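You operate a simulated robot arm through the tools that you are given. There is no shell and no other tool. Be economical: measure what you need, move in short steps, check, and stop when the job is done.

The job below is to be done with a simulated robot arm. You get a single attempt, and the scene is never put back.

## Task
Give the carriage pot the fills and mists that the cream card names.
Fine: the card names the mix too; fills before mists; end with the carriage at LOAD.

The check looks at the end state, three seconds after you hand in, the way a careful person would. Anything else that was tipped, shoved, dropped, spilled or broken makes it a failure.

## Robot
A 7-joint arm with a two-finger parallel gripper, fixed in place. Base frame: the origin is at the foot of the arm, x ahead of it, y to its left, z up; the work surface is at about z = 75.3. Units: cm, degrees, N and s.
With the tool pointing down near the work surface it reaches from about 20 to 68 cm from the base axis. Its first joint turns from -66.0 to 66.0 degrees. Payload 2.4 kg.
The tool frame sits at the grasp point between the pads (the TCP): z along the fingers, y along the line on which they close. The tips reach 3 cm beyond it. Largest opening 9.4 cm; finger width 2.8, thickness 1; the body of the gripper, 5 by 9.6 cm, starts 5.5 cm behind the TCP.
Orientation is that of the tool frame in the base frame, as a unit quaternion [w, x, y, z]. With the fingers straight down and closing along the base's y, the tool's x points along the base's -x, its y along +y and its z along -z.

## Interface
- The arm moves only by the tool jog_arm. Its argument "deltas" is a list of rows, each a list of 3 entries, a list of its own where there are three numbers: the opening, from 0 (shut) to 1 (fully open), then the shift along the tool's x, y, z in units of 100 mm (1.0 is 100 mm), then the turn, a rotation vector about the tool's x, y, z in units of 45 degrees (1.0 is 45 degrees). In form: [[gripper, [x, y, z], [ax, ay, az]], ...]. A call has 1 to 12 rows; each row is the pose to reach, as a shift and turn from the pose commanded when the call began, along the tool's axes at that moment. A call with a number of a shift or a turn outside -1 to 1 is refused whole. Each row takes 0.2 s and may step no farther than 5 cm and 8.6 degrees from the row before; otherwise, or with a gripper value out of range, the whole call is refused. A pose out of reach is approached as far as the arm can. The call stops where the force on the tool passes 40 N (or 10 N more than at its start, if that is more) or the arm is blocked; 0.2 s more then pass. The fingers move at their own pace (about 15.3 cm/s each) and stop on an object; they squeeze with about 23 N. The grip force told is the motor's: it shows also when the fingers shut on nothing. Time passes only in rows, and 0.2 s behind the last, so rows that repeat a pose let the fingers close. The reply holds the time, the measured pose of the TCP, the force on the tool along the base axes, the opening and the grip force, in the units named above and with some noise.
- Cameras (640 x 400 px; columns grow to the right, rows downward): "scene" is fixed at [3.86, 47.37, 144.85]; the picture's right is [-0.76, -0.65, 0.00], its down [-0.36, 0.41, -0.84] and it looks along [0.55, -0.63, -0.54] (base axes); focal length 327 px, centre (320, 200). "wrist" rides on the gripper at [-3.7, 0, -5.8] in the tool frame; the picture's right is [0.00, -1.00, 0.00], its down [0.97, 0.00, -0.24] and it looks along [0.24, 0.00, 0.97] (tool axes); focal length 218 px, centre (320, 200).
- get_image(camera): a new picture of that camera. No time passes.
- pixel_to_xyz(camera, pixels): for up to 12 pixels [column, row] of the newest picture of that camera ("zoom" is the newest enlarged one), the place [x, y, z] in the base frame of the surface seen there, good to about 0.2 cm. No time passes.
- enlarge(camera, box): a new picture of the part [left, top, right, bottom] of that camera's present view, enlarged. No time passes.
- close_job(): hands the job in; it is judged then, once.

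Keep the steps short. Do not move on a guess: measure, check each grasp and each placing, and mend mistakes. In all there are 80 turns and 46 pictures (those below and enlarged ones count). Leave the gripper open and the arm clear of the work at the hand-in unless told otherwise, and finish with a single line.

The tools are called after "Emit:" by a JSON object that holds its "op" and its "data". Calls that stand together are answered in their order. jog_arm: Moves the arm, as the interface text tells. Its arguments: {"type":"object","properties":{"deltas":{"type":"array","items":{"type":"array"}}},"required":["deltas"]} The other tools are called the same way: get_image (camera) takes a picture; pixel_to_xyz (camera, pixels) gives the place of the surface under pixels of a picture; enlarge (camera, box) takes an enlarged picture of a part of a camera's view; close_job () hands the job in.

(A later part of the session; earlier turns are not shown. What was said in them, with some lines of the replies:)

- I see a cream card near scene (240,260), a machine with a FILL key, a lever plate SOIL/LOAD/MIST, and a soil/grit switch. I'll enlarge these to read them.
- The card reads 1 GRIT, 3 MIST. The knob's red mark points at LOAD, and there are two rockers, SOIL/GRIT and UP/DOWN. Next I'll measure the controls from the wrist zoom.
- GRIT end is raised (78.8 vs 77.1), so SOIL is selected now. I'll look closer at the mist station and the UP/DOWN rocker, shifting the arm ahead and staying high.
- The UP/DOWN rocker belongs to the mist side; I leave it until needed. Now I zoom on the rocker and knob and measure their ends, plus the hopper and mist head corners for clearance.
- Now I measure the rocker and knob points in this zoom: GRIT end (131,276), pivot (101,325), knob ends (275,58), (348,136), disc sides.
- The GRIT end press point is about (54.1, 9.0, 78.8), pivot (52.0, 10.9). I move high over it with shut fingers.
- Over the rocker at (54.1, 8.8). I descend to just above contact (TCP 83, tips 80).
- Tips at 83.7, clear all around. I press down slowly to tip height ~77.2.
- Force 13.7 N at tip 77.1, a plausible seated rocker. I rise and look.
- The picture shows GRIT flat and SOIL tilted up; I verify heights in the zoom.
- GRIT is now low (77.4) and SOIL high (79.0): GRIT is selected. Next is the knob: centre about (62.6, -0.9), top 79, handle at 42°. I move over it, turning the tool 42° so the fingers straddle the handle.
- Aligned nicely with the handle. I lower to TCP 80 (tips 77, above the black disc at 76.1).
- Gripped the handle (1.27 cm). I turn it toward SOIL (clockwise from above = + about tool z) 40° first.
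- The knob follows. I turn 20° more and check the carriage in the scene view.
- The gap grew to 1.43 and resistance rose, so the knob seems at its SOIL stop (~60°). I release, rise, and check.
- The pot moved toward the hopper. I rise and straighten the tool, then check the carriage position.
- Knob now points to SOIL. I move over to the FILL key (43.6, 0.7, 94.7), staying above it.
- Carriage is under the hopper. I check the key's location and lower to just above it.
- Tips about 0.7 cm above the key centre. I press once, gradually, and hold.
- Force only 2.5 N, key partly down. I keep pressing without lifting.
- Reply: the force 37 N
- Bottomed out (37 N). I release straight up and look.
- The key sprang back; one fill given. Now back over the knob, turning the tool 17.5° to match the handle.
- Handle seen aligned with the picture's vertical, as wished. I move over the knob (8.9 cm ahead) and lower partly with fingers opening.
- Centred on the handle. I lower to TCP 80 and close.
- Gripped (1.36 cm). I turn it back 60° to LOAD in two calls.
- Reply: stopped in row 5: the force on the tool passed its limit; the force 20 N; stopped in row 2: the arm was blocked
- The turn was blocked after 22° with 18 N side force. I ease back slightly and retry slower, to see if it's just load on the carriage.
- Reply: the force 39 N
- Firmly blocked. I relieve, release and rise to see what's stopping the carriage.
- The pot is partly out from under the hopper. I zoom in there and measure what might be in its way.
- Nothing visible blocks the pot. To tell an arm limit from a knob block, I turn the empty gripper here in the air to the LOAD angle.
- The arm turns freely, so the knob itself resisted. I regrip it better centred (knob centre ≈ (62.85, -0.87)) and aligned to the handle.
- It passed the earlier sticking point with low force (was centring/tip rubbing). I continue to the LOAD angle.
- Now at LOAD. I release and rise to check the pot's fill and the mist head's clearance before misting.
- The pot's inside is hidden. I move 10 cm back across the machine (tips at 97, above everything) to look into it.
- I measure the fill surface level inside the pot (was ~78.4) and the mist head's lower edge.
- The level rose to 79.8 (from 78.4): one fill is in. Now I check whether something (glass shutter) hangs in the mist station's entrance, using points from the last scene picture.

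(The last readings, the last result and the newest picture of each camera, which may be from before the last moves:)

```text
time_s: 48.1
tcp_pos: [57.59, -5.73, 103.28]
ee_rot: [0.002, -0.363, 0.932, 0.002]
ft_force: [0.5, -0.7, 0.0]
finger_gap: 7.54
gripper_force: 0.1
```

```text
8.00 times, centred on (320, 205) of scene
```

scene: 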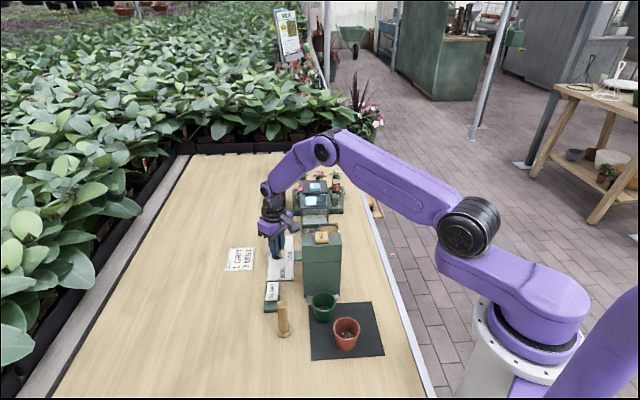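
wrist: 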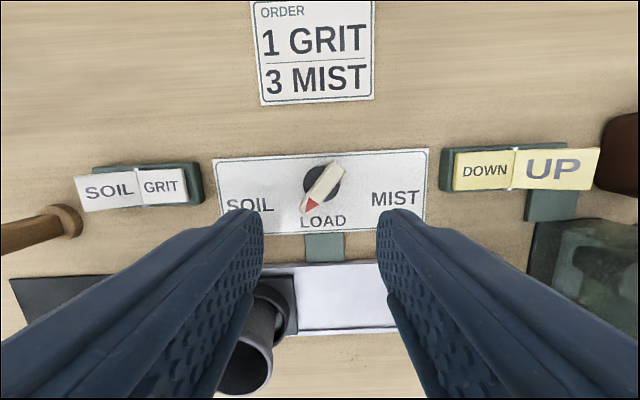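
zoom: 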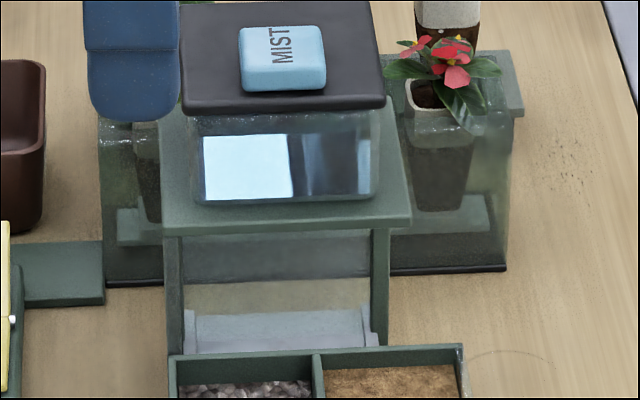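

The entrance looks open and the UP/DOWN tab leads to the separate plant cloche, so I leave it. Now back to the knob for MIST.

Emit:
{"op": "jog_arm", "data": {"deltas": [[0.5, [-0.4, 0.0, 0], [0, 0, 0]], [0.5, [-0.704, 0.012, 0], [0, 0, 0]], [0.5, [-0.704, 0.012, 0.4], [0, 0, 0]], [0.5, [-0.704, 0.012, 0.8], [0, 0, 0]], [0.5, [-0.704, 0.012, 1.0], [0, 0, 0]], [0.5, [-0.704, 0.012, 1.0], [0, 0, 0]]]}}

Emit:
{"op": "jog_arm", "data": {"deltas": [[0.5, [0, 0, 0.4], [0, 0, 0]], [0.5, [0, 0, 0.8], [0, 0, 0]], [0.5, [0, 0, 1.0], [0, 0, 0]], [0.5, [0, 0, 1.0], [0, 0, 0]]]}}

```text
time_s: 49.5
tcp_pos: [62.74, -0.9, 93.3]
ee_rot: [0.002, -0.361, 0.932, 0.002]
ft_force: [0.3, 0.4, -0.2]
finger_gap: 4.7
gripper_force: 0.2
```

```text
time_s: 50.5
tcp_pos: [62.66, -0.64, 83.39]
ee_rot: [0.001, -0.362, 0.932, 0.001]
ft_force: [-0.3, -0.4, 0.2]
finger_gap: 4.7
gripper_force: 0.0
```

I lower 3 cm, close, and start turning toward MIST (− about tool z), 35° first.

Emit:
{"op": "jog_arm", "data": {"deltas": [[0.5, [0, 0, 0.15], [0, 0, 0]], [0.5, [0, 0, 0.3], [0, 0, 0]], [0.5, [0, 0, 0.3], [0, 0, 0]], [0, [0, 0, 0.3], [0, 0, 0]], [0, [0, 0, 0.3], [0, 0, 0]], [0, [0, 0, 0.3], [0, 0, 0]]]}}

Emit:
{"op": "jog_arm", "data": {"deltas": [[0, [0, 0, 0], [0, 0, -0.1]], [0, [0, 0, 0], [0, 0, -0.2]], [0, [0, 0, 0], [0, 0, -0.3]], [0, [0, 0, 0], [0, 0, -0.4]], [0, [0, 0, 0], [0, 0, -0.5]], [0, [0, 0, 0], [0, 0, -0.6]], [0, [0, 0, 0], [0, 0, -0.7]], [0, [0, 0, 0], [0, 0, -0.78]], [0, [0, 0, 0], [0, 0, -0.78]]]}}

```text
time_s: 51.9
tcp_pos: [62.76, -0.81, 80.42]
ee_rot: [0.001, -0.361, 0.932, 0.001]
ft_force: [7.5, -5.2, -8.4]
finger_gap: 1.27
gripper_force: 45.1
```

```text
time_s: 53.9
tcp_pos: [62.76, -0.88, 80.44]
ee_rot: [0.001, -0.626, 0.78, 0.0]
ft_force: [12.5, -9.4, -3.7]
finger_gap: 1.26
gripper_force: 44.8
```

Turning freely (now 35° past LOAD). I continue the last 25° to MIST.

Emit:
{"op": "jog_arm", "data": {"deltas": [[0, [0, 0, 0], [0, 0, -0.1]], [0, [0, 0, 0], [0, 0, -0.2]], [0, [0, 0, 0], [0, 0, -0.3]], [0, [0, 0, 0], [0, 0, -0.4]], [0, [0, 0, 0], [0, 0, -0.5]], [0, [0, 0, 0], [0, 0, -0.56]], [0, [0, 0, 0], [0, 0, -0.56]]]}}

Emit:
{"op": "enlarge", "data": {"camera": "scene", "box": [260, 180, 350, 280]}}

```text
time_s: 55.5
tcp_pos: [62.72, -1.02, 80.45]
ee_rot: [-0.002, 0.781, -0.625, 0.0]
ft_force: [14.2, -12.2, 3.8]
finger_gap: 1.29
gripper_force: 45.1
```

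```text
4.00 times, centred on (305, 230) of scene
```

zoom: 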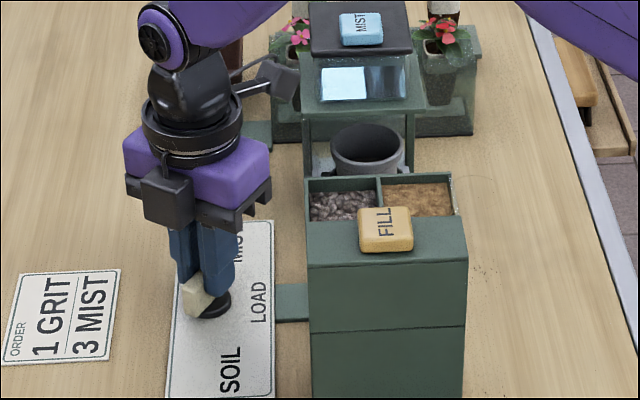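

Pot has gone into the mist station. I nudge 2° more to be sure it's at the stop, then release and rise.

Emit:
{"op": "jog_arm", "data": {"deltas": [[0, [0, 0, 0], [0, 0, -0.05]], [0, [0, 0, 0], [0, 0, -0.05]]]}}

Emit:
{"op": "jog_arm", "data": {"deltas": [[0, [0, 0, 0], [0, 0, 0.07]], [0.5, [0, 0, 0], [0, 0, 0.07]], [0.5, [0, 0, 0], [0, 0, 0.07]], [0.5, [0, 0, -0.4], [0, 0, 0.07]], [0.5, [0, 0, -0.8], [0, 0, 0.07]], [0.5, [0, 0, -1.0], [0, 0, 0.07]], [0.5, [0, 0, -1.0], [0, 0, 0.07]]]}}

Emit:
{"op": "jog_arm", "data": {"deltas": [[0, [0, 0, -0.4], [0, 0, 0.18]], [0, [0, 0, -0.8], [0, 0, 0.36]], [0, [0, 0, -1.0], [0, 0, 0.54]], [0, [0, 0, -1.0], [0, 0, 0.72]], [0, [0, 0, -1.0], [0, 0, 0.9]], [0, [0, 0, -1.0], [0, 0, 0.9]]]}}

Emit:
{"op": "get_image", "data": {"camera": "wrist"}}

```text
time_s: 56.1
tcp_pos: [62.73, -0.9, 80.44]
ee_rot: [-0.002, 0.793, -0.609, 0.0]
ft_force: [16.3, -11.7, 3.1]
finger_gap: 1.3
gripper_force: 45.3
```

```text
time_s: 57.7
tcp_pos: [62.67, -0.95, 90.58]
ee_rot: [0.0, 0.776, -0.631, -0.002]
ft_force: [0.8, -0.6, 0.1]
finger_gap: 4.71
gripper_force: 0.0
```

```text
time_s: 59.1
tcp_pos: [62.72, -0.78, 100.43]
ee_rot: [0.001, -0.508, 0.861, 0.002]
ft_force: [0.0, -0.8, -0.2]
finger_gap: 0.0
gripper_force: 23.1
```

```text
9 pictures are left
```

wrist: 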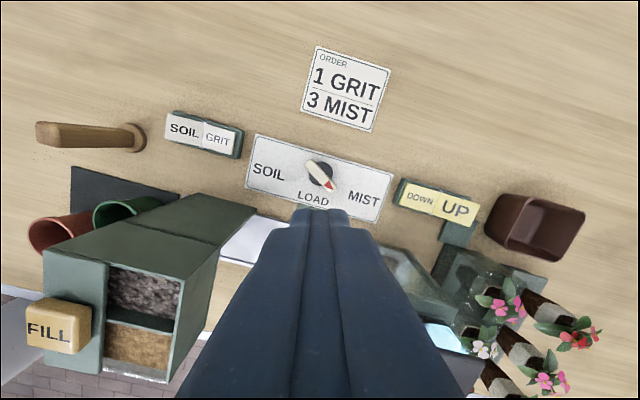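

Knob points at MIST. Now I move high to above the MIST key, about (61.2, -16.4, 94.3), in two halves.

Emit:
{"op": "jog_arm", "data": {"deltas": [[0, [0.2, -0.08, -0.2], [0, 0, 0]], [0, [0.55, -0.24, -0.2], [0, 0, 0]], [0, [0.717, -0.31, -0.2], [0, 0, 0]], [0, [0.717, -0.31, -0.2], [0, 0, 0]]]}}

Emit:
{"op": "jog_arm", "data": {"deltas": [[0, [0.3, -0.13, 0], [0, 0, 0]], [0, [0.55, -0.24, 0], [0, 0, 0]], [0, [0.717, -0.31, 0], [0, 0, 0]], [0, [0.717, -0.31, 0], [0, 0, 0]], [0, [0.717, -0.31, 0], [0, 0, 0]]]}}

Emit:
{"op": "get_image", "data": {"camera": "wrist"}}

```text
time_s: 60.1
tcp_pos: [62.09, -8.69, 102.38]
ee_rot: [0.001, -0.51, 0.86, 0.002]
ft_force: [-0.8, 0.9, -0.5]
finger_gap: 0.0
gripper_force: 23.0
```

```text
time_s: 61.3
tcp_pos: [61.4, -16.4, 102.4]
ee_rot: [0.001, -0.51, 0.86, 0.001]
ft_force: [-0.1, 0.1, 0.6]
finger_gap: 0.0
gripper_force: 22.7
```

```text
8 pictures are left
```

wrist: 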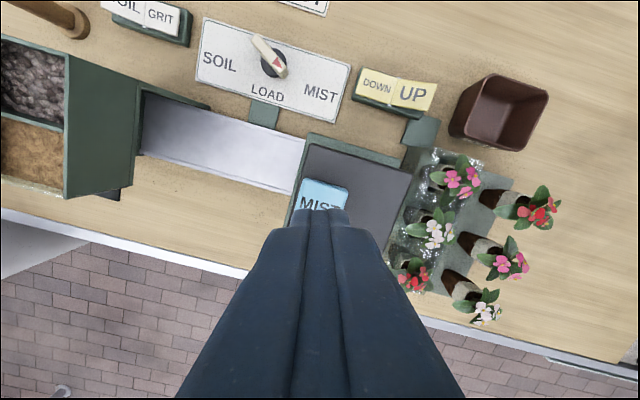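

The key is just ahead of the tips; I measure its corners.

Emit:
{"op": "pixel_to_xyz", "data": {"camera": "wrist", "pixels": [[308, 181], [346, 190], [299, 206], [325, 186], [348, 208], [325, 203]]}}

```text
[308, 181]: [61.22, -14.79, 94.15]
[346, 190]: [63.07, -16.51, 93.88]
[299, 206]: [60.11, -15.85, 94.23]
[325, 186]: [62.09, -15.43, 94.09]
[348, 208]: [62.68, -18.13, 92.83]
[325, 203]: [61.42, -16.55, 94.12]
```

Key centre ≈ (61.2, -16.6), tips are over it. I lower to just above, then press to check the bottom.

Emit:
{"op": "jog_arm", "data": {"deltas": [[0, [0, 0, 0.25], [0, 0, 0]], [0, [0, 0, 0.42], [0, 0, 0]], [0, [0, 0, 0.42], [0, 0, 0]], [0, [0, 0, 0.42], [0, 0, 0]]]}}

Emit:
{"op": "jog_arm", "data": {"deltas": [[0, [0, 0, 0.06], [0, 0, 0]], [0, [0, 0, 0.1], [0, 0, 0]], [0, [0, 0, 0.14], [0, 0, 0]], [0, [0, 0, 0.18], [0, 0, 0]], [0, [0, 0, 0.2], [0, 0, 0]], [0, [0, 0, 0.2], [0, 0, 0]]]}}

```text
time_s: 62.3
tcp_pos: [61.2, -16.44, 98.24]
ee_rot: [0.0, -0.51, 0.86, 0.002]
ft_force: [-0.4, 0.2, 0.6]
finger_gap: 0.0
gripper_force: 23.5
```

```text
time_s: 63.7
tcp_pos: [61.27, -16.4, 96.36]
ee_rot: [0.002, -0.509, 0.861, 0.0]
ft_force: [-4.4, -0.2, 14.7]
finger_gap: 0.01
gripper_force: 23.8
```

14.7 N — nearly at the bottom. I push slightly further without lifting.

Emit:
{"op": "jog_arm", "data": {"deltas": [[0, [0, 0, 0.02], [0, 0, 0]], [0, [0, 0, 0.03], [0, 0, 0]], [0, [0, 0, 0.03], [0, 0, 0]]]}}

Emit:
{"op": "enlarge", "data": {"camera": "scene", "box": [285, 170, 355, 240]}}

```text
time_s: 64.5
tcp_pos: [61.23, -16.45, 96.03]
ee_rot: [0.002, -0.509, 0.861, -0.001]
ft_force: [-7.9, -0.1, 29.1]
finger_gap: 0.03
gripper_force: 22.6
```

```text
5.71 times, centred on (320, 205) of scene
```

zoom: 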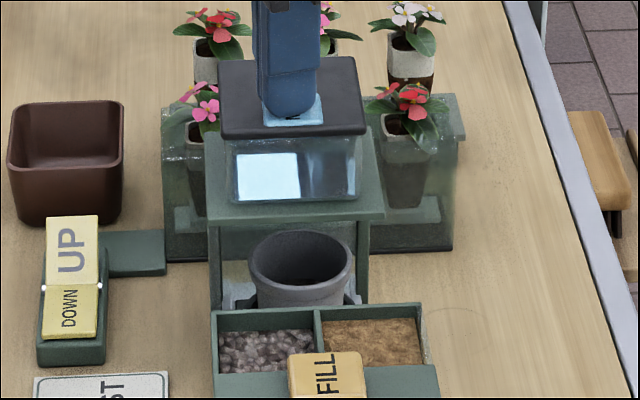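

Bottomed at 29 N: mist 1. Pot is under the head. I lift 2.5 cm so the key returns, then press the second time.

Emit:
{"op": "jog_arm", "data": {"deltas": [[0, [0, 0, -0.1], [0, 0, 0]], [0, [0, 0, -0.25], [0, 0, 0]], [0, [0, 0, -0.25], [0, 0, 0]], [0, [0, 0, -0.25], [0, 0, 0]], [0, [0, 0, -0.25], [0, 0, 0]], [0, [0, 0, -0.25], [0, 0, 0]]]}}

Emit:
{"op": "jog_arm", "data": {"deltas": [[0, [0, 0, 0.08], [0, 0, 0]], [0, [0, 0, 0.14], [0, 0, 0]], [0, [0, 0, 0.18], [0, 0, 0]], [0, [0, 0, 0.22], [0, 0, 0]], [0, [0, 0, 0.24], [0, 0, 0]], [0, [0, 0, 0.25], [0, 0, 0]], [0, [0, 0, 0.25], [0, 0, 0]], [0, [0, 0, 0.25], [0, 0, 0]]]}}

```text
time_s: 65.9
tcp_pos: [61.3, -16.37, 98.31]
ee_rot: [0.002, -0.51, 0.86, 0.001]
ft_force: [-0.5, 0.0, 0.1]
finger_gap: 0.0
gripper_force: 23.2
```

```text
time_s: 67.7
tcp_pos: [61.21, -16.41, 96.0]
ee_rot: [0.002, -0.509, 0.861, -0.001]
ft_force: [-7.3, 3.3, 29.9]
finger_gap: 0.0
gripper_force: 22.6
```

Second press bottomed at 30 N. Lift, then the third.

Emit:
{"op": "jog_arm", "data": {"deltas": [[0, [0, 0, -0.1], [0, 0, 0]], [0, [0, 0, -0.25], [0, 0, 0]], [0, [0, 0, -0.25], [0, 0, 0]], [0, [0, 0, -0.25], [0, 0, 0]], [0, [0, 0, -0.25], [0, 0, 0]], [0, [0, 0, -0.25], [0, 0, 0]]]}}

Emit:
{"op": "jog_arm", "data": {"deltas": [[0, [0, 0, 0.08], [0, 0, 0]], [0, [0, 0, 0.14], [0, 0, 0]], [0, [0, 0, 0.18], [0, 0, 0]], [0, [0, 0, 0.22], [0, 0, 0]], [0, [0, 0, 0.24], [0, 0, 0]], [0, [0, 0, 0.25], [0, 0, 0]], [0, [0, 0, 0.25], [0, 0, 0]], [0, [0, 0, 0.25], [0, 0, 0]]]}}

Emit:
{"op": "jog_arm", "data": {"deltas": [[0, [0, 0, -0.2], [0, 0, 0]], [0, [0, 0, -0.5], [0, 0, 0]], [0, [0, 0, -0.65], [0, 0, 0]], [0, [0, 0, -0.65], [0, 0, 0]], [0, [0, 0, -0.65], [0, 0, 0]]]}}

Emit:
{"op": "enlarge", "data": {"camera": "scene", "box": [285, 170, 355, 240]}}

```text
time_s: 69.1
tcp_pos: [61.23, -16.43, 98.34]
ee_rot: [0.001, -0.51, 0.86, 0.001]
ft_force: [0.1, -0.6, -0.7]
finger_gap: 0.03
gripper_force: 22.5
```

```text
time_s: 70.9
tcp_pos: [61.24, -16.49, 96.05]
ee_rot: [0.002, -0.51, 0.86, -0.001]
ft_force: [-9.2, 3.6, 29.7]
finger_gap: 0.0
gripper_force: 23.3
```

```text
time_s: 72.1
tcp_pos: [61.23, -16.49, 102.35]
ee_rot: [0.002, -0.51, 0.86, 0.0]
ft_force: [-0.2, -0.5, -0.1]
finger_gap: 0.02
gripper_force: 22.9
```

```text
5.71 times, centred on (320, 205) of scene
```

zoom: 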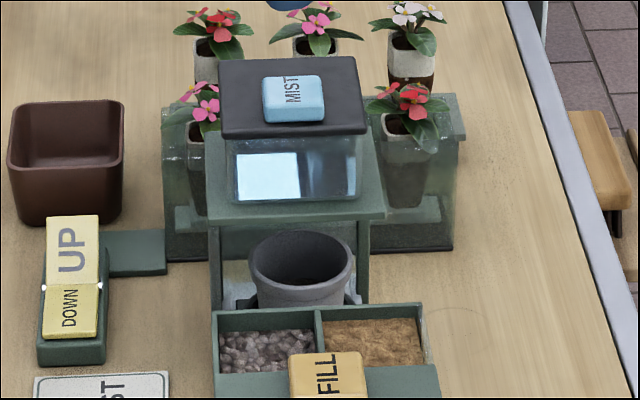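

Three mists done, key up. Now back to the knob, turning the tool to the handle's angle (~101.5°).

Emit:
{"op": "jog_arm", "data": {"deltas": [[0, [-0.3, 0.13, 0], [0, 0, 0]], [0, [-0.6, 0.26, 0], [0, 0, 0]], [0, [-0.72, 0.31, 0], [0, 0, 0]], [0, [-0.72, 0.31, 0], [0, 0, 0]]]}}

Emit:
{"op": "jog_arm", "data": {"deltas": [[0.2, [-0.3, 0.13, 0], [0, 0, -0.18]], [0.4, [-0.6, 0.26, 0], [0, 0, -0.36]], [0.5, [-0.72, 0.309, 0], [0, 0, -0.54]], [0.5, [-0.72, 0.309, 0], [0, 0, -0.72]], [0.5, [-0.72, 0.309, 0.3], [0, 0, -0.9]], [0.5, [-0.72, 0.309, 0.7], [0, 0, -0.9]], [0.5, [-0.72, 0.309, 1.0], [0, 0, -0.9]], [0.5, [-0.72, 0.309, 1.0], [0, 0, -0.9]], [0.5, [-0.72, 0.309, 1.0], [0, 0, -0.9]]]}}

Emit:
{"op": "get_image", "data": {"camera": "wrist"}}

```text
time_s: 73.1
tcp_pos: [61.95, -8.55, 102.35]
ee_rot: [0.002, -0.509, 0.861, 0.001]
ft_force: [0.7, 0.1, 0.4]
finger_gap: 0.01
gripper_force: 23.0
```

```text
time_s: 75.1
tcp_pos: [62.87, -0.82, 92.46]
ee_rot: [-0.002, 0.776, -0.631, 0.0]
ft_force: [0.9, -0.8, 0.4]
finger_gap: 4.7
gripper_force: 0.0
```

```text
5 pictures are left
```

wrist: 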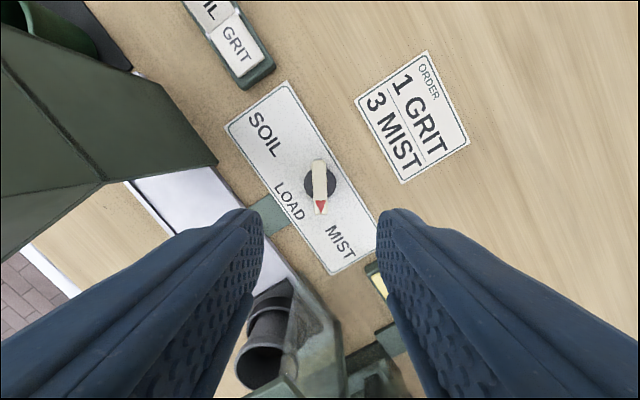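

Handle aligned and centred. I lower to TCP 80.4 and grip.

Emit:
{"op": "jog_arm", "data": {"deltas": [[0.5, [0, 0, 0.4], [0, 0, 0]], [0.5, [0, 0, 0.7], [0, 0, 0]], [0.5, [0, 0, 0.9], [0, 0, 0]], [0.5, [0, 0, 0.9], [0, 0, 0]]]}}

Emit:
{"op": "jog_arm", "data": {"deltas": [[0.5, [0, 0, 0.15], [0, 0, 0]], [0.5, [0, 0, 0.29], [0, 0, 0]], [0.5, [0, 0, 0.29], [0, 0, 0]], [0, [0, 0, 0.29], [0, 0, 0]], [0, [0, 0, 0.29], [0, 0, 0]], [0, [0, 0, 0.29], [0, 0, 0]]]}}

Emit:
{"op": "jog_arm", "data": {"deltas": [[0, [0, 0, 0], [0, 0, 0.1]], [0, [0, 0, 0], [0, 0, 0.2]], [0, [0, 0, 0], [0, 0, 0.3]], [0, [0, 0, 0], [0, 0, 0.4]], [0, [0, 0, 0], [0, 0, 0.5]], [0, [0, 0, 0], [0, 0, 0.6]], [0, [0, 0, 0], [0, 0, 0.7]], [0, [0, 0, 0], [0, 0, 0.8]], [0, [0, 0, 0], [0, 0, 0.8]]]}}

```text
time_s: 76.1
tcp_pos: [62.7, -0.81, 83.38]
ee_rot: [-0.002, 0.776, -0.63, -0.002]
ft_force: [-0.6, -0.5, 0.0]
finger_gap: 4.73
gripper_force: 0.0
```

```text
time_s: 77.5
tcp_pos: [62.79, -0.82, 80.51]
ee_rot: [-0.001, 0.776, -0.631, 0.0]
ft_force: [8.8, 0.0, -7.1]
finger_gap: 1.25
gripper_force: 45.2
```

```text
time_s: 79.5
tcp_pos: [62.75, -0.88, 80.45]
ee_rot: [0.001, -0.542, 0.84, 0.001]
ft_force: [14.2, -3.6, -4.7]
finger_gap: 1.27
gripper_force: 44.8
```

Turned 36° without trouble (yaw now 65.6°). I finish to 42.3° (LOAD), release and rise.

Emit:
{"op": "jog_arm", "data": {"deltas": [[0, [0, 0, 0], [0, 0, 0.1]], [0, [0, 0, 0], [0, 0, 0.2]], [0, [0, 0, 0], [0, 0, 0.3]], [0, [0, 0, 0], [0, 0, 0.4]], [0, [0, 0, 0], [0, 0, 0.48]], [0, [0, 0, 0], [0, 0, 0.52]], [0, [0, 0, 0], [0, 0, 0.52]], [0, [0, 0, 0], [0, 0, 0.52]]]}}

Emit:
{"op": "jog_arm", "data": {"deltas": [[0.5, [0, 0, 0], [0, 0, 0]], [0.5, [0, 0, 0], [0, 0, 0]], [0.5, [0, 0, -0.4], [0, 0, 0]], [0.5, [0, 0, -0.8], [0, 0, 0]], [0.8, [0, 0, -1.0], [0, 0, 0]], [0.8, [0, 0, -1.0], [0, 0, 0]]]}}

Emit:
{"op": "jog_arm", "data": {"deltas": [[0.8, [0, 0, -0.4], [0, 0, 0]], [0.8, [0, 0, -0.8], [0, 0, 0]], [1, [0, 0, -1.0], [0, 0, 0]], [1, [0, 0, -1.0], [0, 0, 0]]]}}

Emit:
{"op": "get_image", "data": {"camera": "wrist"}}

```text
time_s: 81.3
tcp_pos: [62.75, -0.8, 80.51]
ee_rot: [0.002, -0.361, 0.933, 0.0]
ft_force: [11.2, -8.1, 0.0]
finger_gap: 1.27
gripper_force: 44.9
```

```text
time_s: 82.7
tcp_pos: [62.62, -0.65, 90.57]
ee_rot: [0.0, -0.361, 0.933, 0.001]
ft_force: [0.0, -0.9, -0.6]
finger_gap: 7.51
gripper_force: 0.1
```

```text
time_s: 83.7
tcp_pos: [62.66, -0.67, 100.63]
ee_rot: [0.001, -0.361, 0.932, 0.002]
ft_force: [0.6, -1.1, -0.1]
finger_gap: 9.4
gripper_force: 0.0
```

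```text
4 pictures are left
```

wrist: 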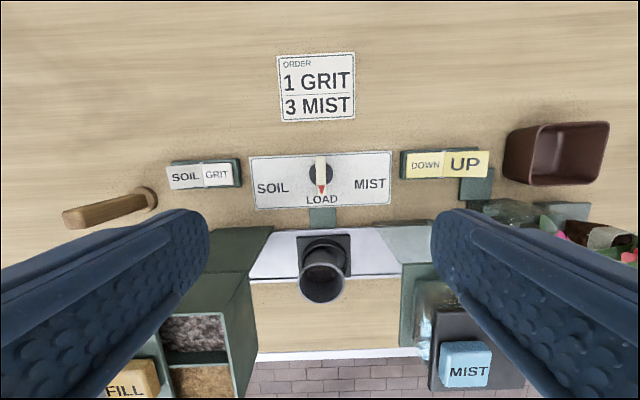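

Carriage is at LOAD, knob mark on LOAD. I rise further and take a last scene view to confirm nothing else moved.

Emit:
{"op": "jog_arm", "data": {"deltas": [[1, [0, 0, -0.4], [0, 0, 0]], [1, [0, 0, -0.8], [0, 0, 0]], [1, [0, 0, -1.0], [0, 0, 0]], [1, [0, 0, -1.0], [0, 0, 0]]]}}

Emit:
{"op": "enlarge", "data": {"camera": "scene", "box": [220, 160, 400, 370]}}

```text
time_s: 84.7
tcp_pos: [62.72, -0.76, 110.46]
ee_rot: [0.0, -0.361, 0.932, 0.001]
ft_force: [-0.8, 0.6, 0.4]
finger_gap: 9.42
gripper_force: 0.0
```

```text
1.90 times, centred on (310, 265) of scene
```

zoom: 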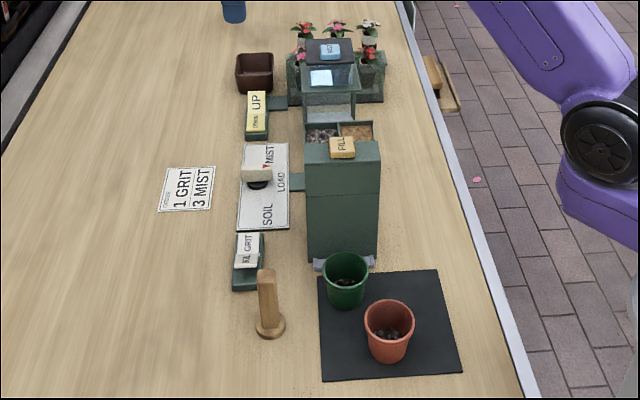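

All is in place, the gripper is open and the arm is clear. I hand in.

Emit:
{"op": "close_job", "data": {}}

```text
The job is handed in.
```

I gave the carriage pot 1 GRIT fill and then 3 mists, as the cream card says, and left the carriage at LOAD with the gripper open and the arm clear; the pot's level rose about 1.4 cm, but I counted the mists only by full key presses.
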